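You operate a simulated robot arm through the tools that you are given. There is no shell and no other tool. Be economical: measure what you need, move in short steps, check, and stop when the job is done.

Carry out the task below with a simulated robot arm. There is one attempt and no reset: what you move stays moved.

Task
Take the yellow tray and put it on the beige pale board.

Only the result counts: the job must be done as asked and must still hold three seconds after the hand-in. Knocking over, shifting, dropping, spilling or breaking anything else fails it.

Robot
A 6-joint arm with a two-finger parallel gripper, fixed in place. Base frame: the origin is at the foot of the arm, x ahead of it, y to its left, z up; the work surface is at about z = 0. Readings come in mm, degrees, newtons and seconds.
With the tool pointing down near the work surface it reaches from about 140 to 580 mm from the base axis. Its first joint turns from -66.0 to 66.0 degrees. Payload 2.1 kg.
The TCP is the grasp point between the finger pads, 30 mm short of the fingertips. In the tool frame z runs along the fingers and y along their closing line. The gripper opens to 94 mm. The fingers are 28 mm wide and 10 mm thick; the gripper's body (50 by 96 mm) begins 55 mm behind the TCP.
Orientation is that of the tool frame in the base frame, as a unit quaternion [w, x, y, z]. With the fingers straight down and closing along the base's y, the tool's x points along the base's -x, its y along +y and its z along -z.

Tools
- The arm moves only by the tool servo_tool. Its argument "increments" is one flat list of numbers, 6 for each row, row after row: the shift along the base's x, y, z in units of 20 mm (1.0 is 20 mm), then the turn, a rotation vector about the base's x, y, z in units of 5 degrees (1.0 is 5 degrees). In form: [x, y, z, rx, ry, rz, x, y, z, rx, ry, rz, ...]. A call has 1 to 8 rows; each row shifts and turns the commanded pose from where the row before left it. "gripper" is the opening, from 0 (shut) to 1 (fully open), set as the call begins (left out, the last holds). A call with a number of a shift or a turn outside -1 to 1 is refused whole. Rows are played at 5 a second. More than 50 mm and 8.6 degrees between two rows, or a gripper value outside its range, and nothing of the call is played. Where a pose cannot be reached the arm comes as near as it can. A force on the tool above 40 N (or 10 N above the force at the start of the call, whichever is more), or a blocked arm, ends the call early, and 0.2 s more pass. The fingers move at their own pace (about 72 mm/s each) and stop on an object; they squeeze with about 26 N. The grip force told is the motor's: it shows also when the fingers shut on nothing. Time passes only in rows, and 0.2 s behind the last, so rows that do not move let the fingers close. It gives the time, the measured TCP pose, the force on the tool (base axes), the opening and the grip force at its end, in the units of the frame above (readings bear some noise), and new pictures: "show" is both (left out), scene, wrist or none.
- Cameras (640 x 400 px; columns grow to the right, rows downward): "scene" is fixed at [51.5, -368.3, 514.8]; the picture's right is [0.84, -0.54, 0.00], its down [-0.20, -0.32, -0.93] and it looks along [0.50, 0.78, -0.38] (base axes); focal length 309 px, centre (320, 200). "wrist" rides on the gripper at [-37, 0, -58] in the tool frame; the picture's right is [0.00, -1.00, 0.00], its down [0.97, 0.00, -0.24] and it looks along [0.24, 0.00, 0.97] (tool axes); focal length 218 px, centre (320, 200). There is no depth. A picture from a camera that has moved, and an enlarged one, comes with that camera's place and axes in the base frame and with its lens. The place of the scene camera against the robot may be out by one fixed shift of up to 18 mm in any direction.
- inspect(camera, box): a new picture of the part [left, top, right, bottom] of that camera's present view, enlarged. The clock stands still meanwhile.
- close_job(): hands the job in; it is judged then, once.

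Go step by step. Nothing tells you positions but the pictures and the camera data: compare them with the known pose of the tool, close in by small moves and look again before you grip or let go. The budget is 90 turns and 170 pictures, counting those below and the enlarged ones. Unless the task says otherwise, let go and move clear before handing in, and close with one line.

The tools are called as name(argument=value, ...) on one line, values as JSON. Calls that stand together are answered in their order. servo_tool: Moves the arm, as the interface text tells. Its arguments: {"type":"object","properties":{"increments":{"type":"array"},"gripper":{"type":"number"},"show":{"type":"string","enum":["both","scene","wrist","none"]}},"required":["increments"]} The other tools are called the same way: inspect (camera, box) takes an enlarged picture of a part of a camera's view; close_job () hands the job in.

At the start:

```text
time_s: 0.0
position: [331.0, 199.9, 319.7]
orientation: [0.002, 0.0, 1.0, 0.001]
contact_force: [1.3, -0.2, 0.0]
grip_width: 93.9
gripper_force: 0.1
```

scene: 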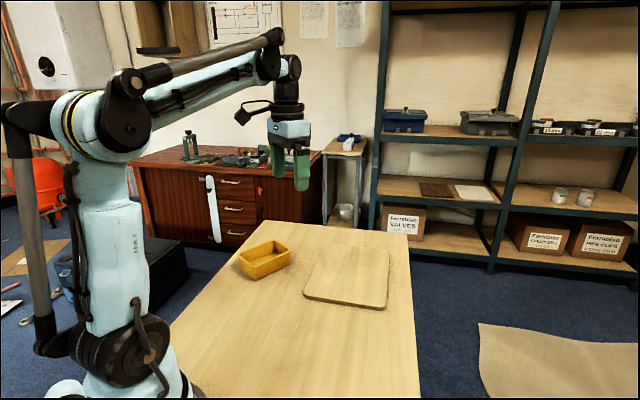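
wrist: 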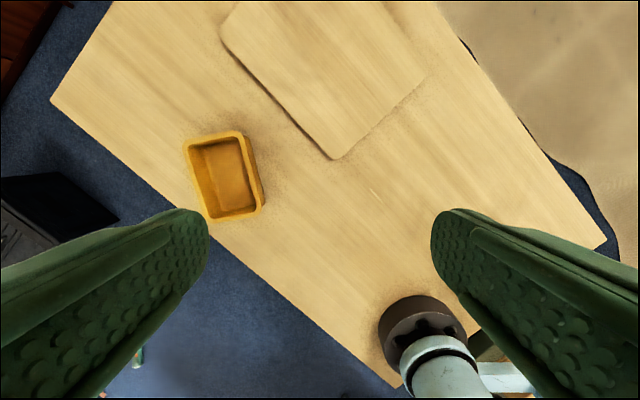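

The tray is roughly at (318, 357) and the board is near (495, 180). I'll move above the tray for a closer look.

servo_tool(increments=[0, 1, -0.5, 0, 0, 0, 0, 1, -0.5, 0, 0, 0, 0, 1, -0.5, 0, 0, 0, 0, 1, -0.5, 0, 0, 0, 0, 1, -0.5, 0, 0, 0, 0, 1, -0.5, 0, 0, 0, -0.3, 1, -0.5, 0, 0, 0, -0.3, 0.7, -0.5, 0, 0, 0])

```text
time_s: 1.8
position: [319.1, 352.5, 239.5]
orientation: [0.001, 0.0, 1.0, 0.001]
contact_force: [-0.3, -0.8, 0.1]
grip_width: 94.2
gripper_force: 0.1
camera wrist: at [354.9, 353.3, 296.8], right [0.0, -1.0, 0.0], down [-0.97, 0.0, 0.24], along [-0.24, 0.0, -0.97], focal length 218 px, centre (320, 200)
```

scene: 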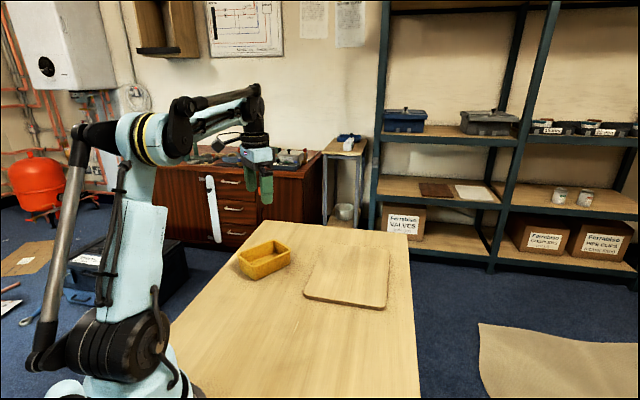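
wrist: 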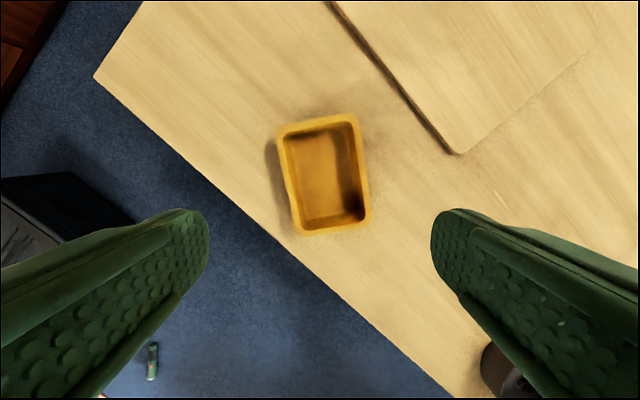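

inspect(camera="wrist", box=[240, 80, 400, 260])

inspect(camera="scene", box=[220, 220, 410, 330])

```text
2.22 times, centred on (320, 170) of wrist
camera zoom: at [354.9, 353.3, 296.8], right [0.0, -1.0, 0.0], down [-0.97, 0.0, 0.24], along [-0.24, 0.0, -0.97], focal length 485 px, centre (320, 267)
```

zoom: 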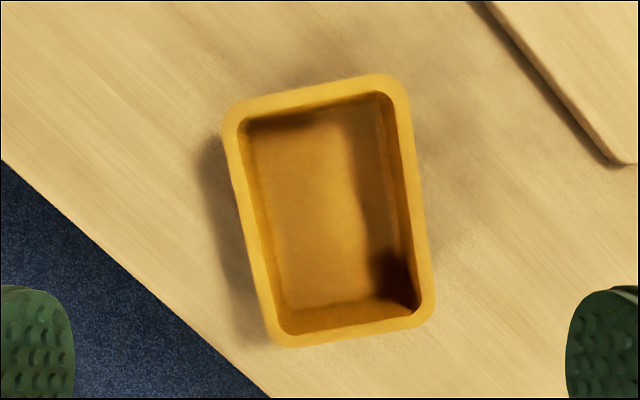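

```text
3.37 times, centred on (315, 275) of scene
camera zoom: at [51.5, -368.3, 514.8], right [0.84, -0.54, 0.0], down [-0.2, -0.32, -0.93], along [0.5, 0.78, -0.38], focal length 1040 px, centre (337, -53)
```

zoom: 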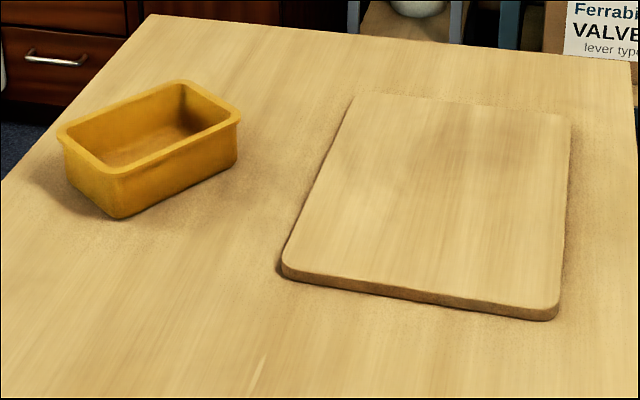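

The tray's rim is about 94 mm wide, which is too wide to straddle. I'll pinch the middle of its near long wall, at about (325, 304) with a yaw of +9.8°, and lower partway to check.

servo_tool(increments=[0.05, -0.4, -1, 0, 0, 0.33, 0.05, -0.4, -1, 0, 0, 0.33, 0.05, -0.4, -1, 0, 0, 0.33, 0.05, -0.4, -1, 0, 0, 0.33, 0.05, -0.4, -1, 0, 0, 0.33, 0.06, -0.4, -1, 0, 0, 0.33, 0, 0, 0, 0, 0, 0], gripper=0.55)

```text
time_s: 3.4
position: [325.6, 305.9, 120.4]
orientation: [0.0, -0.086, 0.996, 0.001]
contact_force: [0.2, -0.1, -1.0]
grip_width: 51.5
gripper_force: 0.1
camera wrist: at [360.7, 311.4, 176.6], right [0.17, -0.99, 0.0], down [-0.96, -0.17, 0.24], along [-0.24, -0.04, -0.97], focal length 218 px, centre (320, 200)
```

scene: 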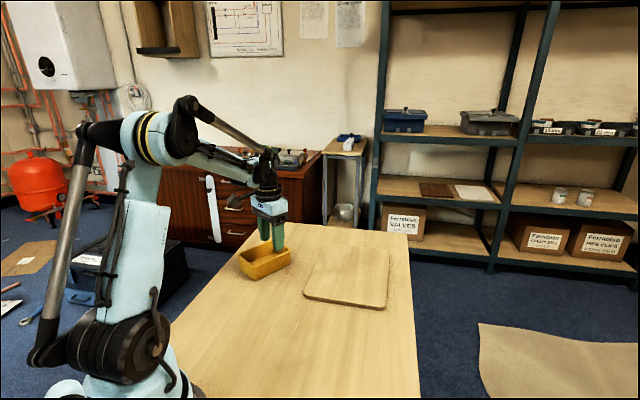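
wrist: 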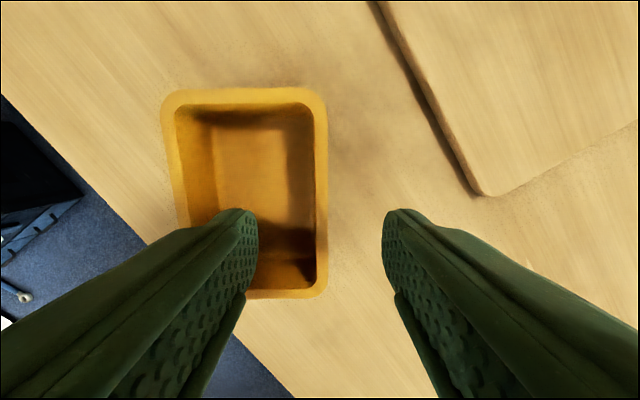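

The wall lines up with the tool's centreline and the grip is centred along it. I'll lower to TCP z≈48, which puts the fingertips at about z=18.

servo_tool(increments=[0, 0, -0.7, 0, 0, 0, 0, 0, -0.7, 0, 0, 0, 0, 0, -0.7, 0, 0, 0, 0, 0, -0.7, 0, 0, 0, 0, 0, -0.5, 0, 0, 0, 0, 0, -0.3, 0, 0, 0, 0, 0, 0, 0, 0, 0])

inspect(camera="scene", box=[220, 190, 330, 290])

```text
time_s: 5.0
position: [324.2, 304.9, 47.2]
orientation: [0.001, -0.086, 0.996, 0.001]
contact_force: [0.2, -0.3, 1.1]
grip_width: 51.6
gripper_force: 0.0
camera wrist: at [360.7, 311.3, 104.8], right [0.17, -0.99, 0.0], down [-0.96, -0.17, 0.24], along [-0.24, -0.04, -0.97], focal length 218 px, centre (320, 200)
```

scene: 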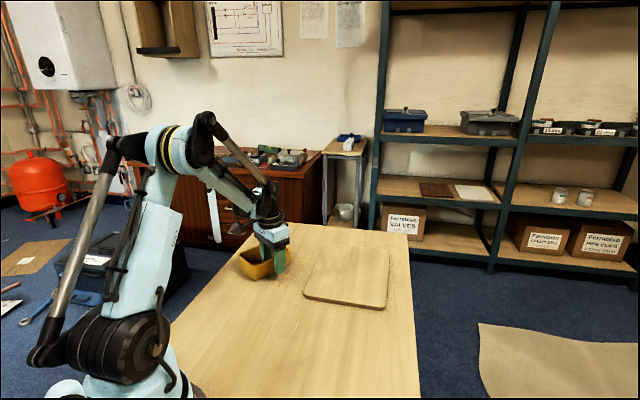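
wrist: 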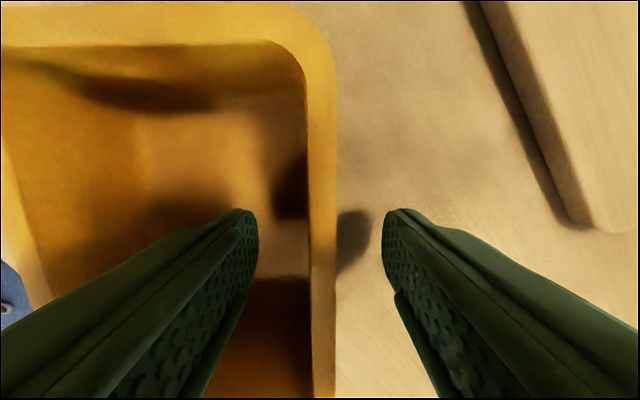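

```text
4.00 times, centred on (275, 240) of scene
camera zoom: at [51.5, -368.3, 514.8], right [0.84, -0.54, 0.0], down [-0.2, -0.32, -0.93], along [0.5, 0.78, -0.38], focal length 1235 px, centre (500, 40)
```

zoom: 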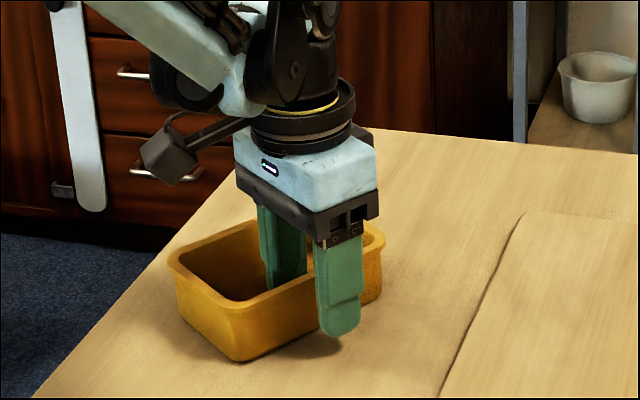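

The fingers straddle the wall cleanly. I'll close on it.

servo_tool(increments=[0, 0, -0.15, 0, 0, 0, 0, 0, 0, 0, 0, 0, 0, 0, 0, 0, 0, 0, 0, 0, 0, 0, 0, 0, 0, 0, 0, 0, 0, 0], gripper=0, show="wrist")

servo_tool(increments=[0, 0, 0.5, 0, 0, 0, 0, 0, 0.5, 0, 0, 0, 0, 0, 0.5, 0, 0, 0, 0, 0, 0, 0, 0, 0])

inspect(camera="scene", box=[220, 190, 330, 290])

```text
time_s: 6.2
position: [325.0, 304.9, 44.4]
orientation: [0.0, -0.086, 0.996, 0.001]
contact_force: [-0.2, -0.3, 3.2]
grip_width: 8.0
gripper_force: 26.2
camera wrist: at [360.9, 311.3, 102.0], right [0.17, -0.99, 0.0], down [-0.96, -0.17, 0.24], along [-0.24, -0.04, -0.97], focal length 218 px, centre (320, 200)
```

wrist: 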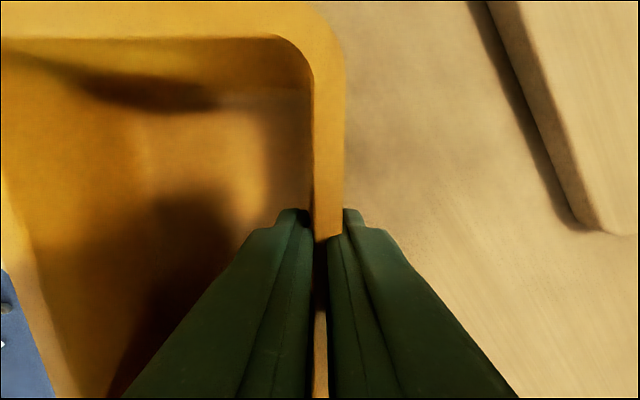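

```text
time_s: 7.2
position: [324.4, 305.6, 74.0]
orientation: [0.0, -0.086, 0.996, 0.001]
contact_force: [-1.2, 0.0, -0.8]
grip_width: 8.0
gripper_force: 25.5
camera wrist: at [360.8, 311.4, 132.0], right [0.17, -0.99, 0.0], down [-0.96, -0.17, 0.24], along [-0.24, -0.04, -0.97], focal length 218 px, centre (320, 200)
```

scene: 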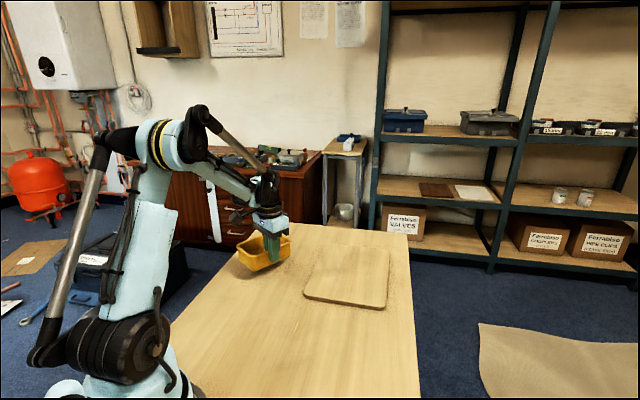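
wrist: 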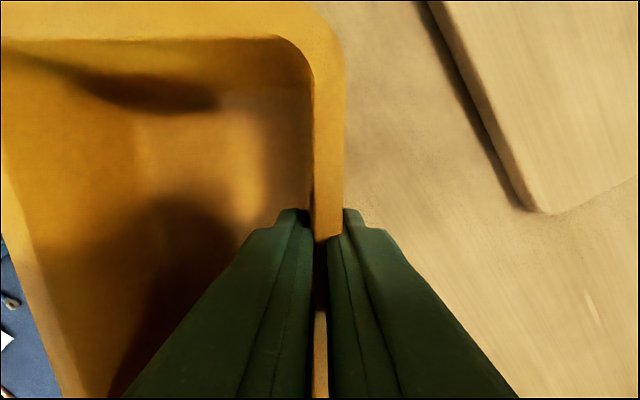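

```text
4.00 times, centred on (275, 240) of scene
camera zoom: at [51.5, -368.2, 514.8], right [0.84, -0.54, 0.0], down [-0.2, -0.32, -0.93], along [0.5, 0.78, -0.38], focal length 1235 px, centre (500, 40)
```

zoom: 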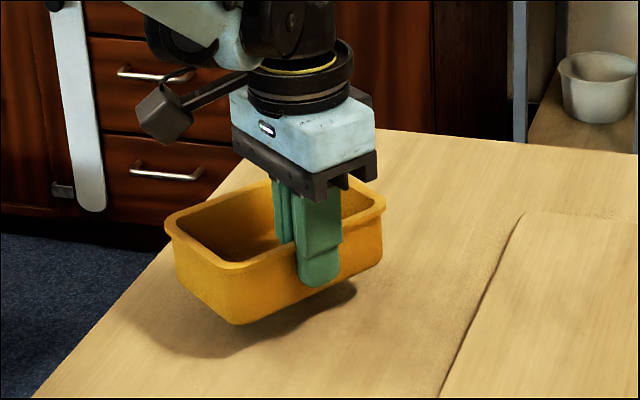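

The tray is lifted and hangs level. I'll raise it a little and carry it toward the board's centre at about (495, 180).

servo_tool(increments=[0.3, -0.3, 0.8, 0, 0, 0, 0.8, -0.8, 0.8, 0, 0, 0, 1, -1, 0, 0, 0, 0, 1, -1, 0, 0, 0, 0, 1, -1, 0, 0, 0, 0, 1, -1, 0, 0, 0, 0, 1, -1, 0, 0, 0, 0, 1, -1, 0, 0, 0, 0], show="none")

servo_tool(increments=[0.9, -0.8, 0, 0, 0, 0, 0.6, -0.5, 0, 0, 0, 0, 0, 0, 0, 0, 0, 0, 0, 0, 0, 0, 0, 0])

inspect(camera="scene", box=[260, 190, 420, 330])

```text
time_s: 9.0
position: [467.7, 162.6, 108.2]
orientation: [0.002, -0.087, 0.996, 0.001]
contact_force: [-0.7, -0.9, -0.7]
grip_width: 7.6
gripper_force: 26.2
```

```text
time_s: 10.0
position: [496.0, 136.5, 106.7]
orientation: [0.0, -0.086, 0.996, 0.001]
contact_force: [0.2, 1.0, -1.1]
grip_width: 7.4
gripper_force: 25.9
camera wrist: at [532.5, 143.5, 163.7], right [0.17, -0.99, 0.0], down [-0.96, -0.17, 0.24], along [-0.24, -0.04, -0.97], focal length 218 px, centre (320, 200)
```

scene: 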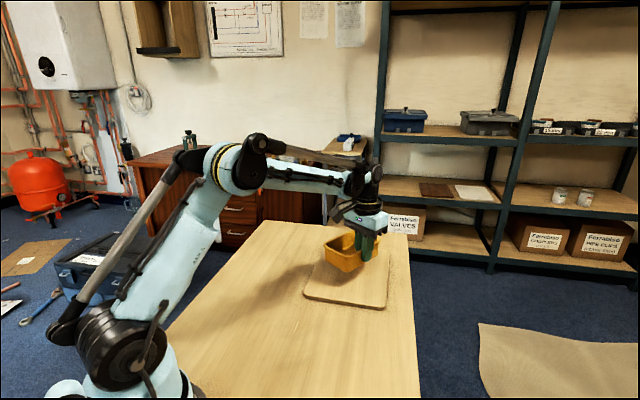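
wrist: 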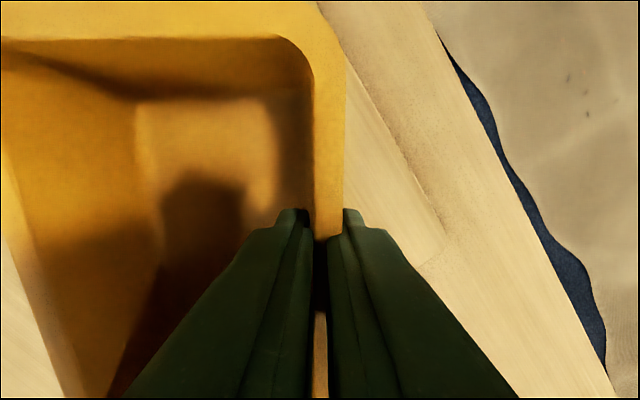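

```text
2.86 times, centred on (340, 260) of scene
camera zoom: at [51.5, -368.3, 514.8], right [0.84, -0.54, 0.0], down [-0.2, -0.32, -0.93], along [0.5, 0.78, -0.38], focal length 882 px, centre (263, 29)
```

zoom: 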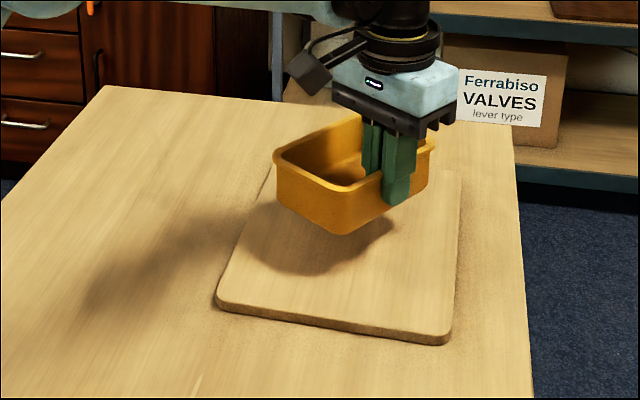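

The tray hangs above the board with roughly 20 mm of margin on every side. I'll lower it gently.

servo_tool(increments=[0, 0, -0.6, 0, 0, 0, 0, 0, -0.6, 0, 0, 0, 0, 0, -0.5, 0, 0, 0, 0, 0, -0.3, 0, 0, 0, 0, 0, -0.1, 0, 0, 0, 0, 0, 0, 0, 0, 0])

inspect(camera="scene", box=[290, 210, 410, 320])

```text
time_s: 11.4
position: [496.1, 136.4, 64.8]
orientation: [0.001, -0.086, 0.996, 0.001]
contact_force: [-0.6, -0.2, -0.7]
grip_width: 7.6
gripper_force: 26.1
camera wrist: at [532.7, 143.4, 121.9], right [0.17, -0.99, 0.0], down [-0.96, -0.17, 0.24], along [-0.24, -0.04, -0.97], focal length 218 px, centre (320, 200)
```

scene: 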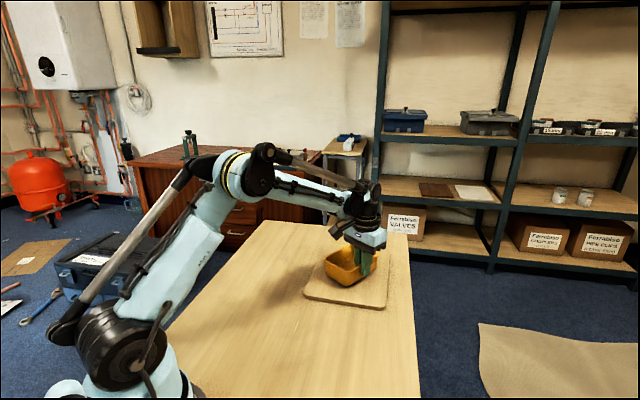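
wrist: 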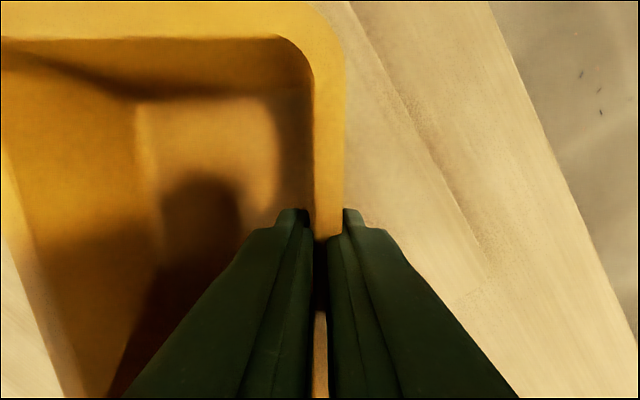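

```text
3.64 times, centred on (350, 265) of scene
camera zoom: at [51.5, -368.2, 514.8], right [0.84, -0.54, 0.0], down [-0.2, -0.32, -0.93], along [0.5, 0.78, -0.38], focal length 1123 px, centre (211, -36)
```

zoom: 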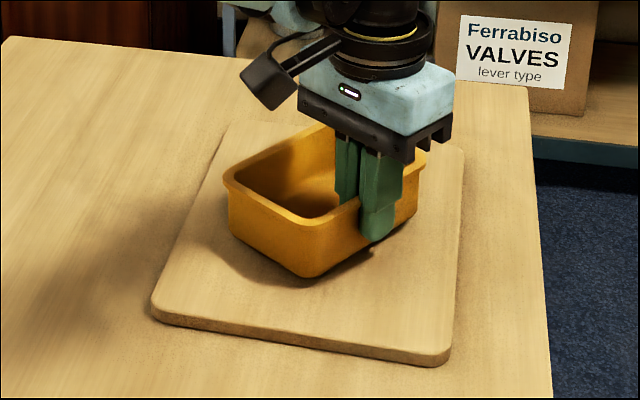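

The tray is still slightly above the board. I'll take smaller steps down until it touches.

servo_tool(increments=[0, 0, -0.1, 0, 0, 0, 0, 0, -0.1, 0, 0, 0, 0, 0, -0.1, 0, 0, 0, 0, 0, 0, 0, 0, 0], show="none")

inspect(camera="scene", box=[290, 210, 410, 320])

```text
time_s: 12.4
position: [497.2, 136.4, 59.0]
orientation: [0.0, -0.086, 0.996, 0.001]
contact_force: [-0.4, -0.1, -1.3]
grip_width: 7.9
gripper_force: 25.9
```

```text
3.64 times, centred on (350, 265) of scene
camera zoom: at [51.5, -368.2, 514.8], right [0.84, -0.54, 0.0], down [-0.2, -0.32, -0.93], along [0.5, 0.78, -0.38], focal length 1123 px, centre (211, -36)
```

zoom: 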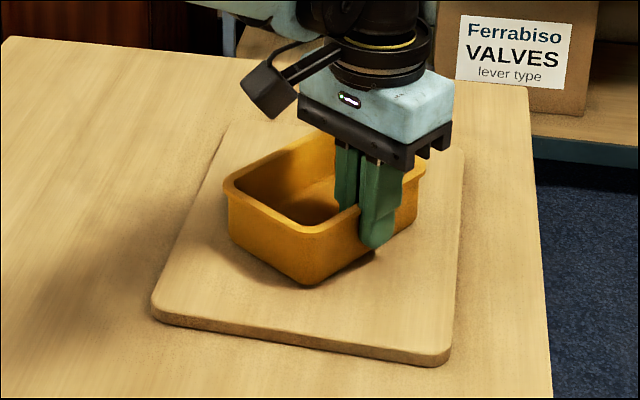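

servo_tool(increments=[0, 0, -0.07, 0, 0, 0, 0, 0, -0.07, 0, 0, 0, 0, 0, 0, 0, 0, 0], show="none")

```text
time_s: 13.2
position: [496.8, 137.2, 56.0]
orientation: [0.001, -0.087, 0.996, 0.001]
contact_force: [-1.0, -0.7, 21.1]
grip_width: 7.9
gripper_force: 25.9
```

The tray has touched the board, at 21 N. I'll ease up slightly and then release.

servo_tool(increments=[0, 0, 0.05, 0, 0, 0, 0, 0, 0, 0, 0, 0], show="none")

servo_tool(increments=[0, 0, 0, 0, 0, 0, 0, 0, 0, 0, 0, 0, 0, 0, 0, 0, 0, 0], gripper=0.5)

```text
time_s: 13.8
position: [497.1, 137.0, 57.9]
orientation: [0.0, -0.086, 0.996, 0.001]
contact_force: [-0.7, 0.3, 3.5]
grip_width: 7.7
gripper_force: 26.0
```

```text
time_s: 14.6
position: [496.5, 136.9, 56.5]
orientation: [0.001, -0.086, 0.996, 0.001]
contact_force: [-0.6, -0.7, -0.7]
grip_width: 47.1
gripper_force: 0.0
camera wrist: at [533.0, 143.3, 114.0], right [0.17, -0.99, 0.0], down [-0.96, -0.17, 0.24], along [-0.24, -0.04, -0.97], focal length 218 px, centre (320, 200)
```

scene: 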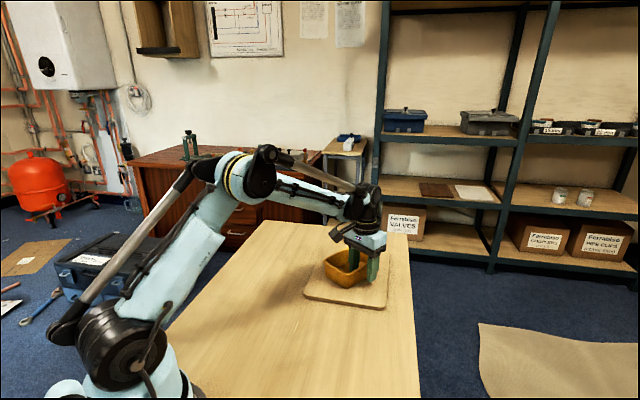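
wrist: 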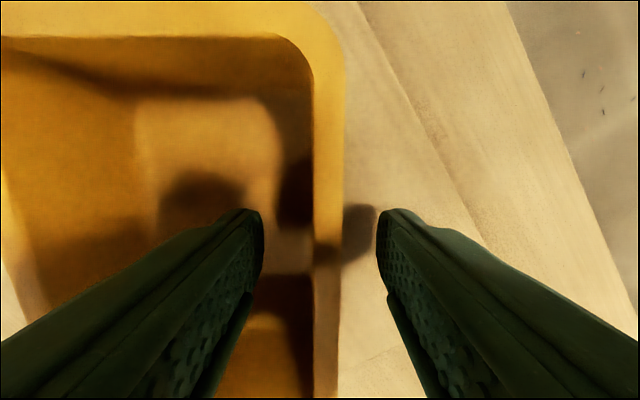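

The tray is released and the fingers are clear of the wall. I'll rise straight up and check the result.

servo_tool(increments=[0, 0, 0.6, 0, 0, 0, 0, 0, 0.9, 0, 0, 0, 0, 0, 1, 0, 0, 0, 0, 0, 1, 0, 0, 0, 0, 0, 1, 0, 0, 0, -0.9, 0, 0.8, 0, 0, 0, -0.9, 0, 0.5, 0, 0, 0, -0.9, 0, 0.5, 0, 0, 0])

inspect(camera="scene", box=[290, 210, 410, 320])

```text
time_s: 16.4
position: [442.8, 136.6, 182.9]
orientation: [0.001, -0.087, 0.996, 0.001]
contact_force: [0.6, 0.4, -0.1]
grip_width: 46.9
gripper_force: 0.0
camera wrist: at [478.4, 142.7, 240.4], right [0.17, -0.99, 0.0], down [-0.96, -0.17, 0.24], along [-0.24, -0.04, -0.97], focal length 218 px, centre (320, 200)
```

scene: 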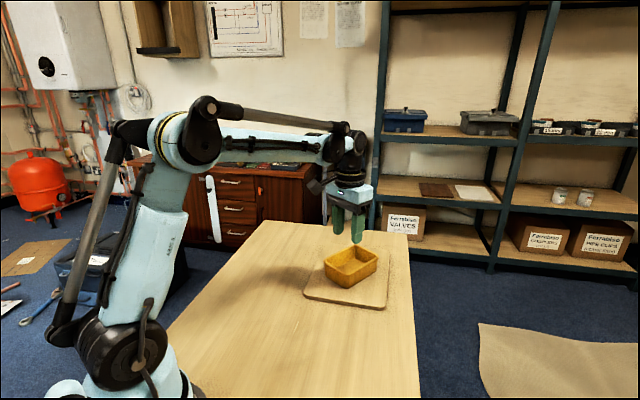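
wrist: 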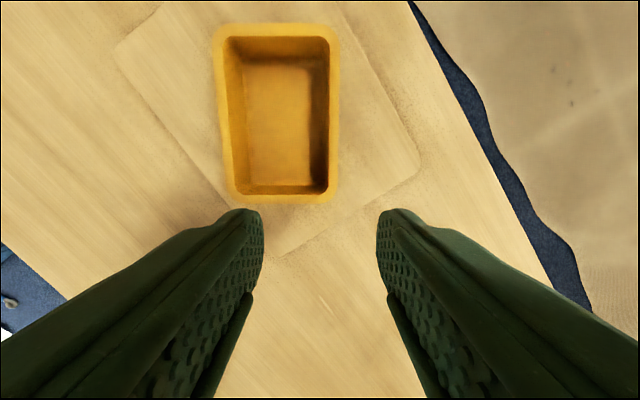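

```text
3.64 times, centred on (350, 265) of scene
camera zoom: at [51.5, -368.3, 514.8], right [0.84, -0.54, 0.0], down [-0.2, -0.32, -0.93], along [0.5, 0.78, -0.38], focal length 1123 px, centre (211, -36)
```

zoom: 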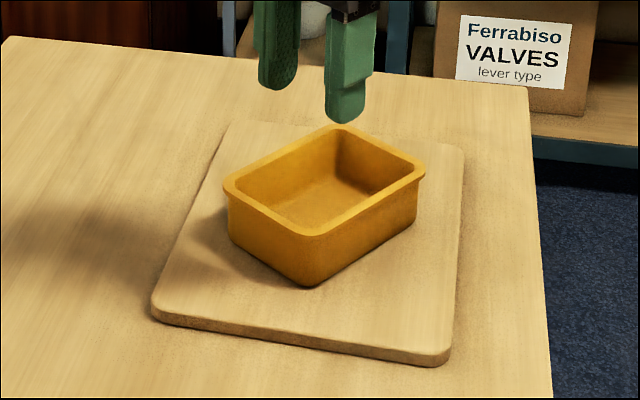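

The tray rests flat and fully on the board, and the gripper is clear. I'll hand the job in.

close_job()

```text
The job is handed in.
```

The yellow tray is on the beige board, sitting flat and well inside the edges, with the gripper open and clear; the job is handed in.
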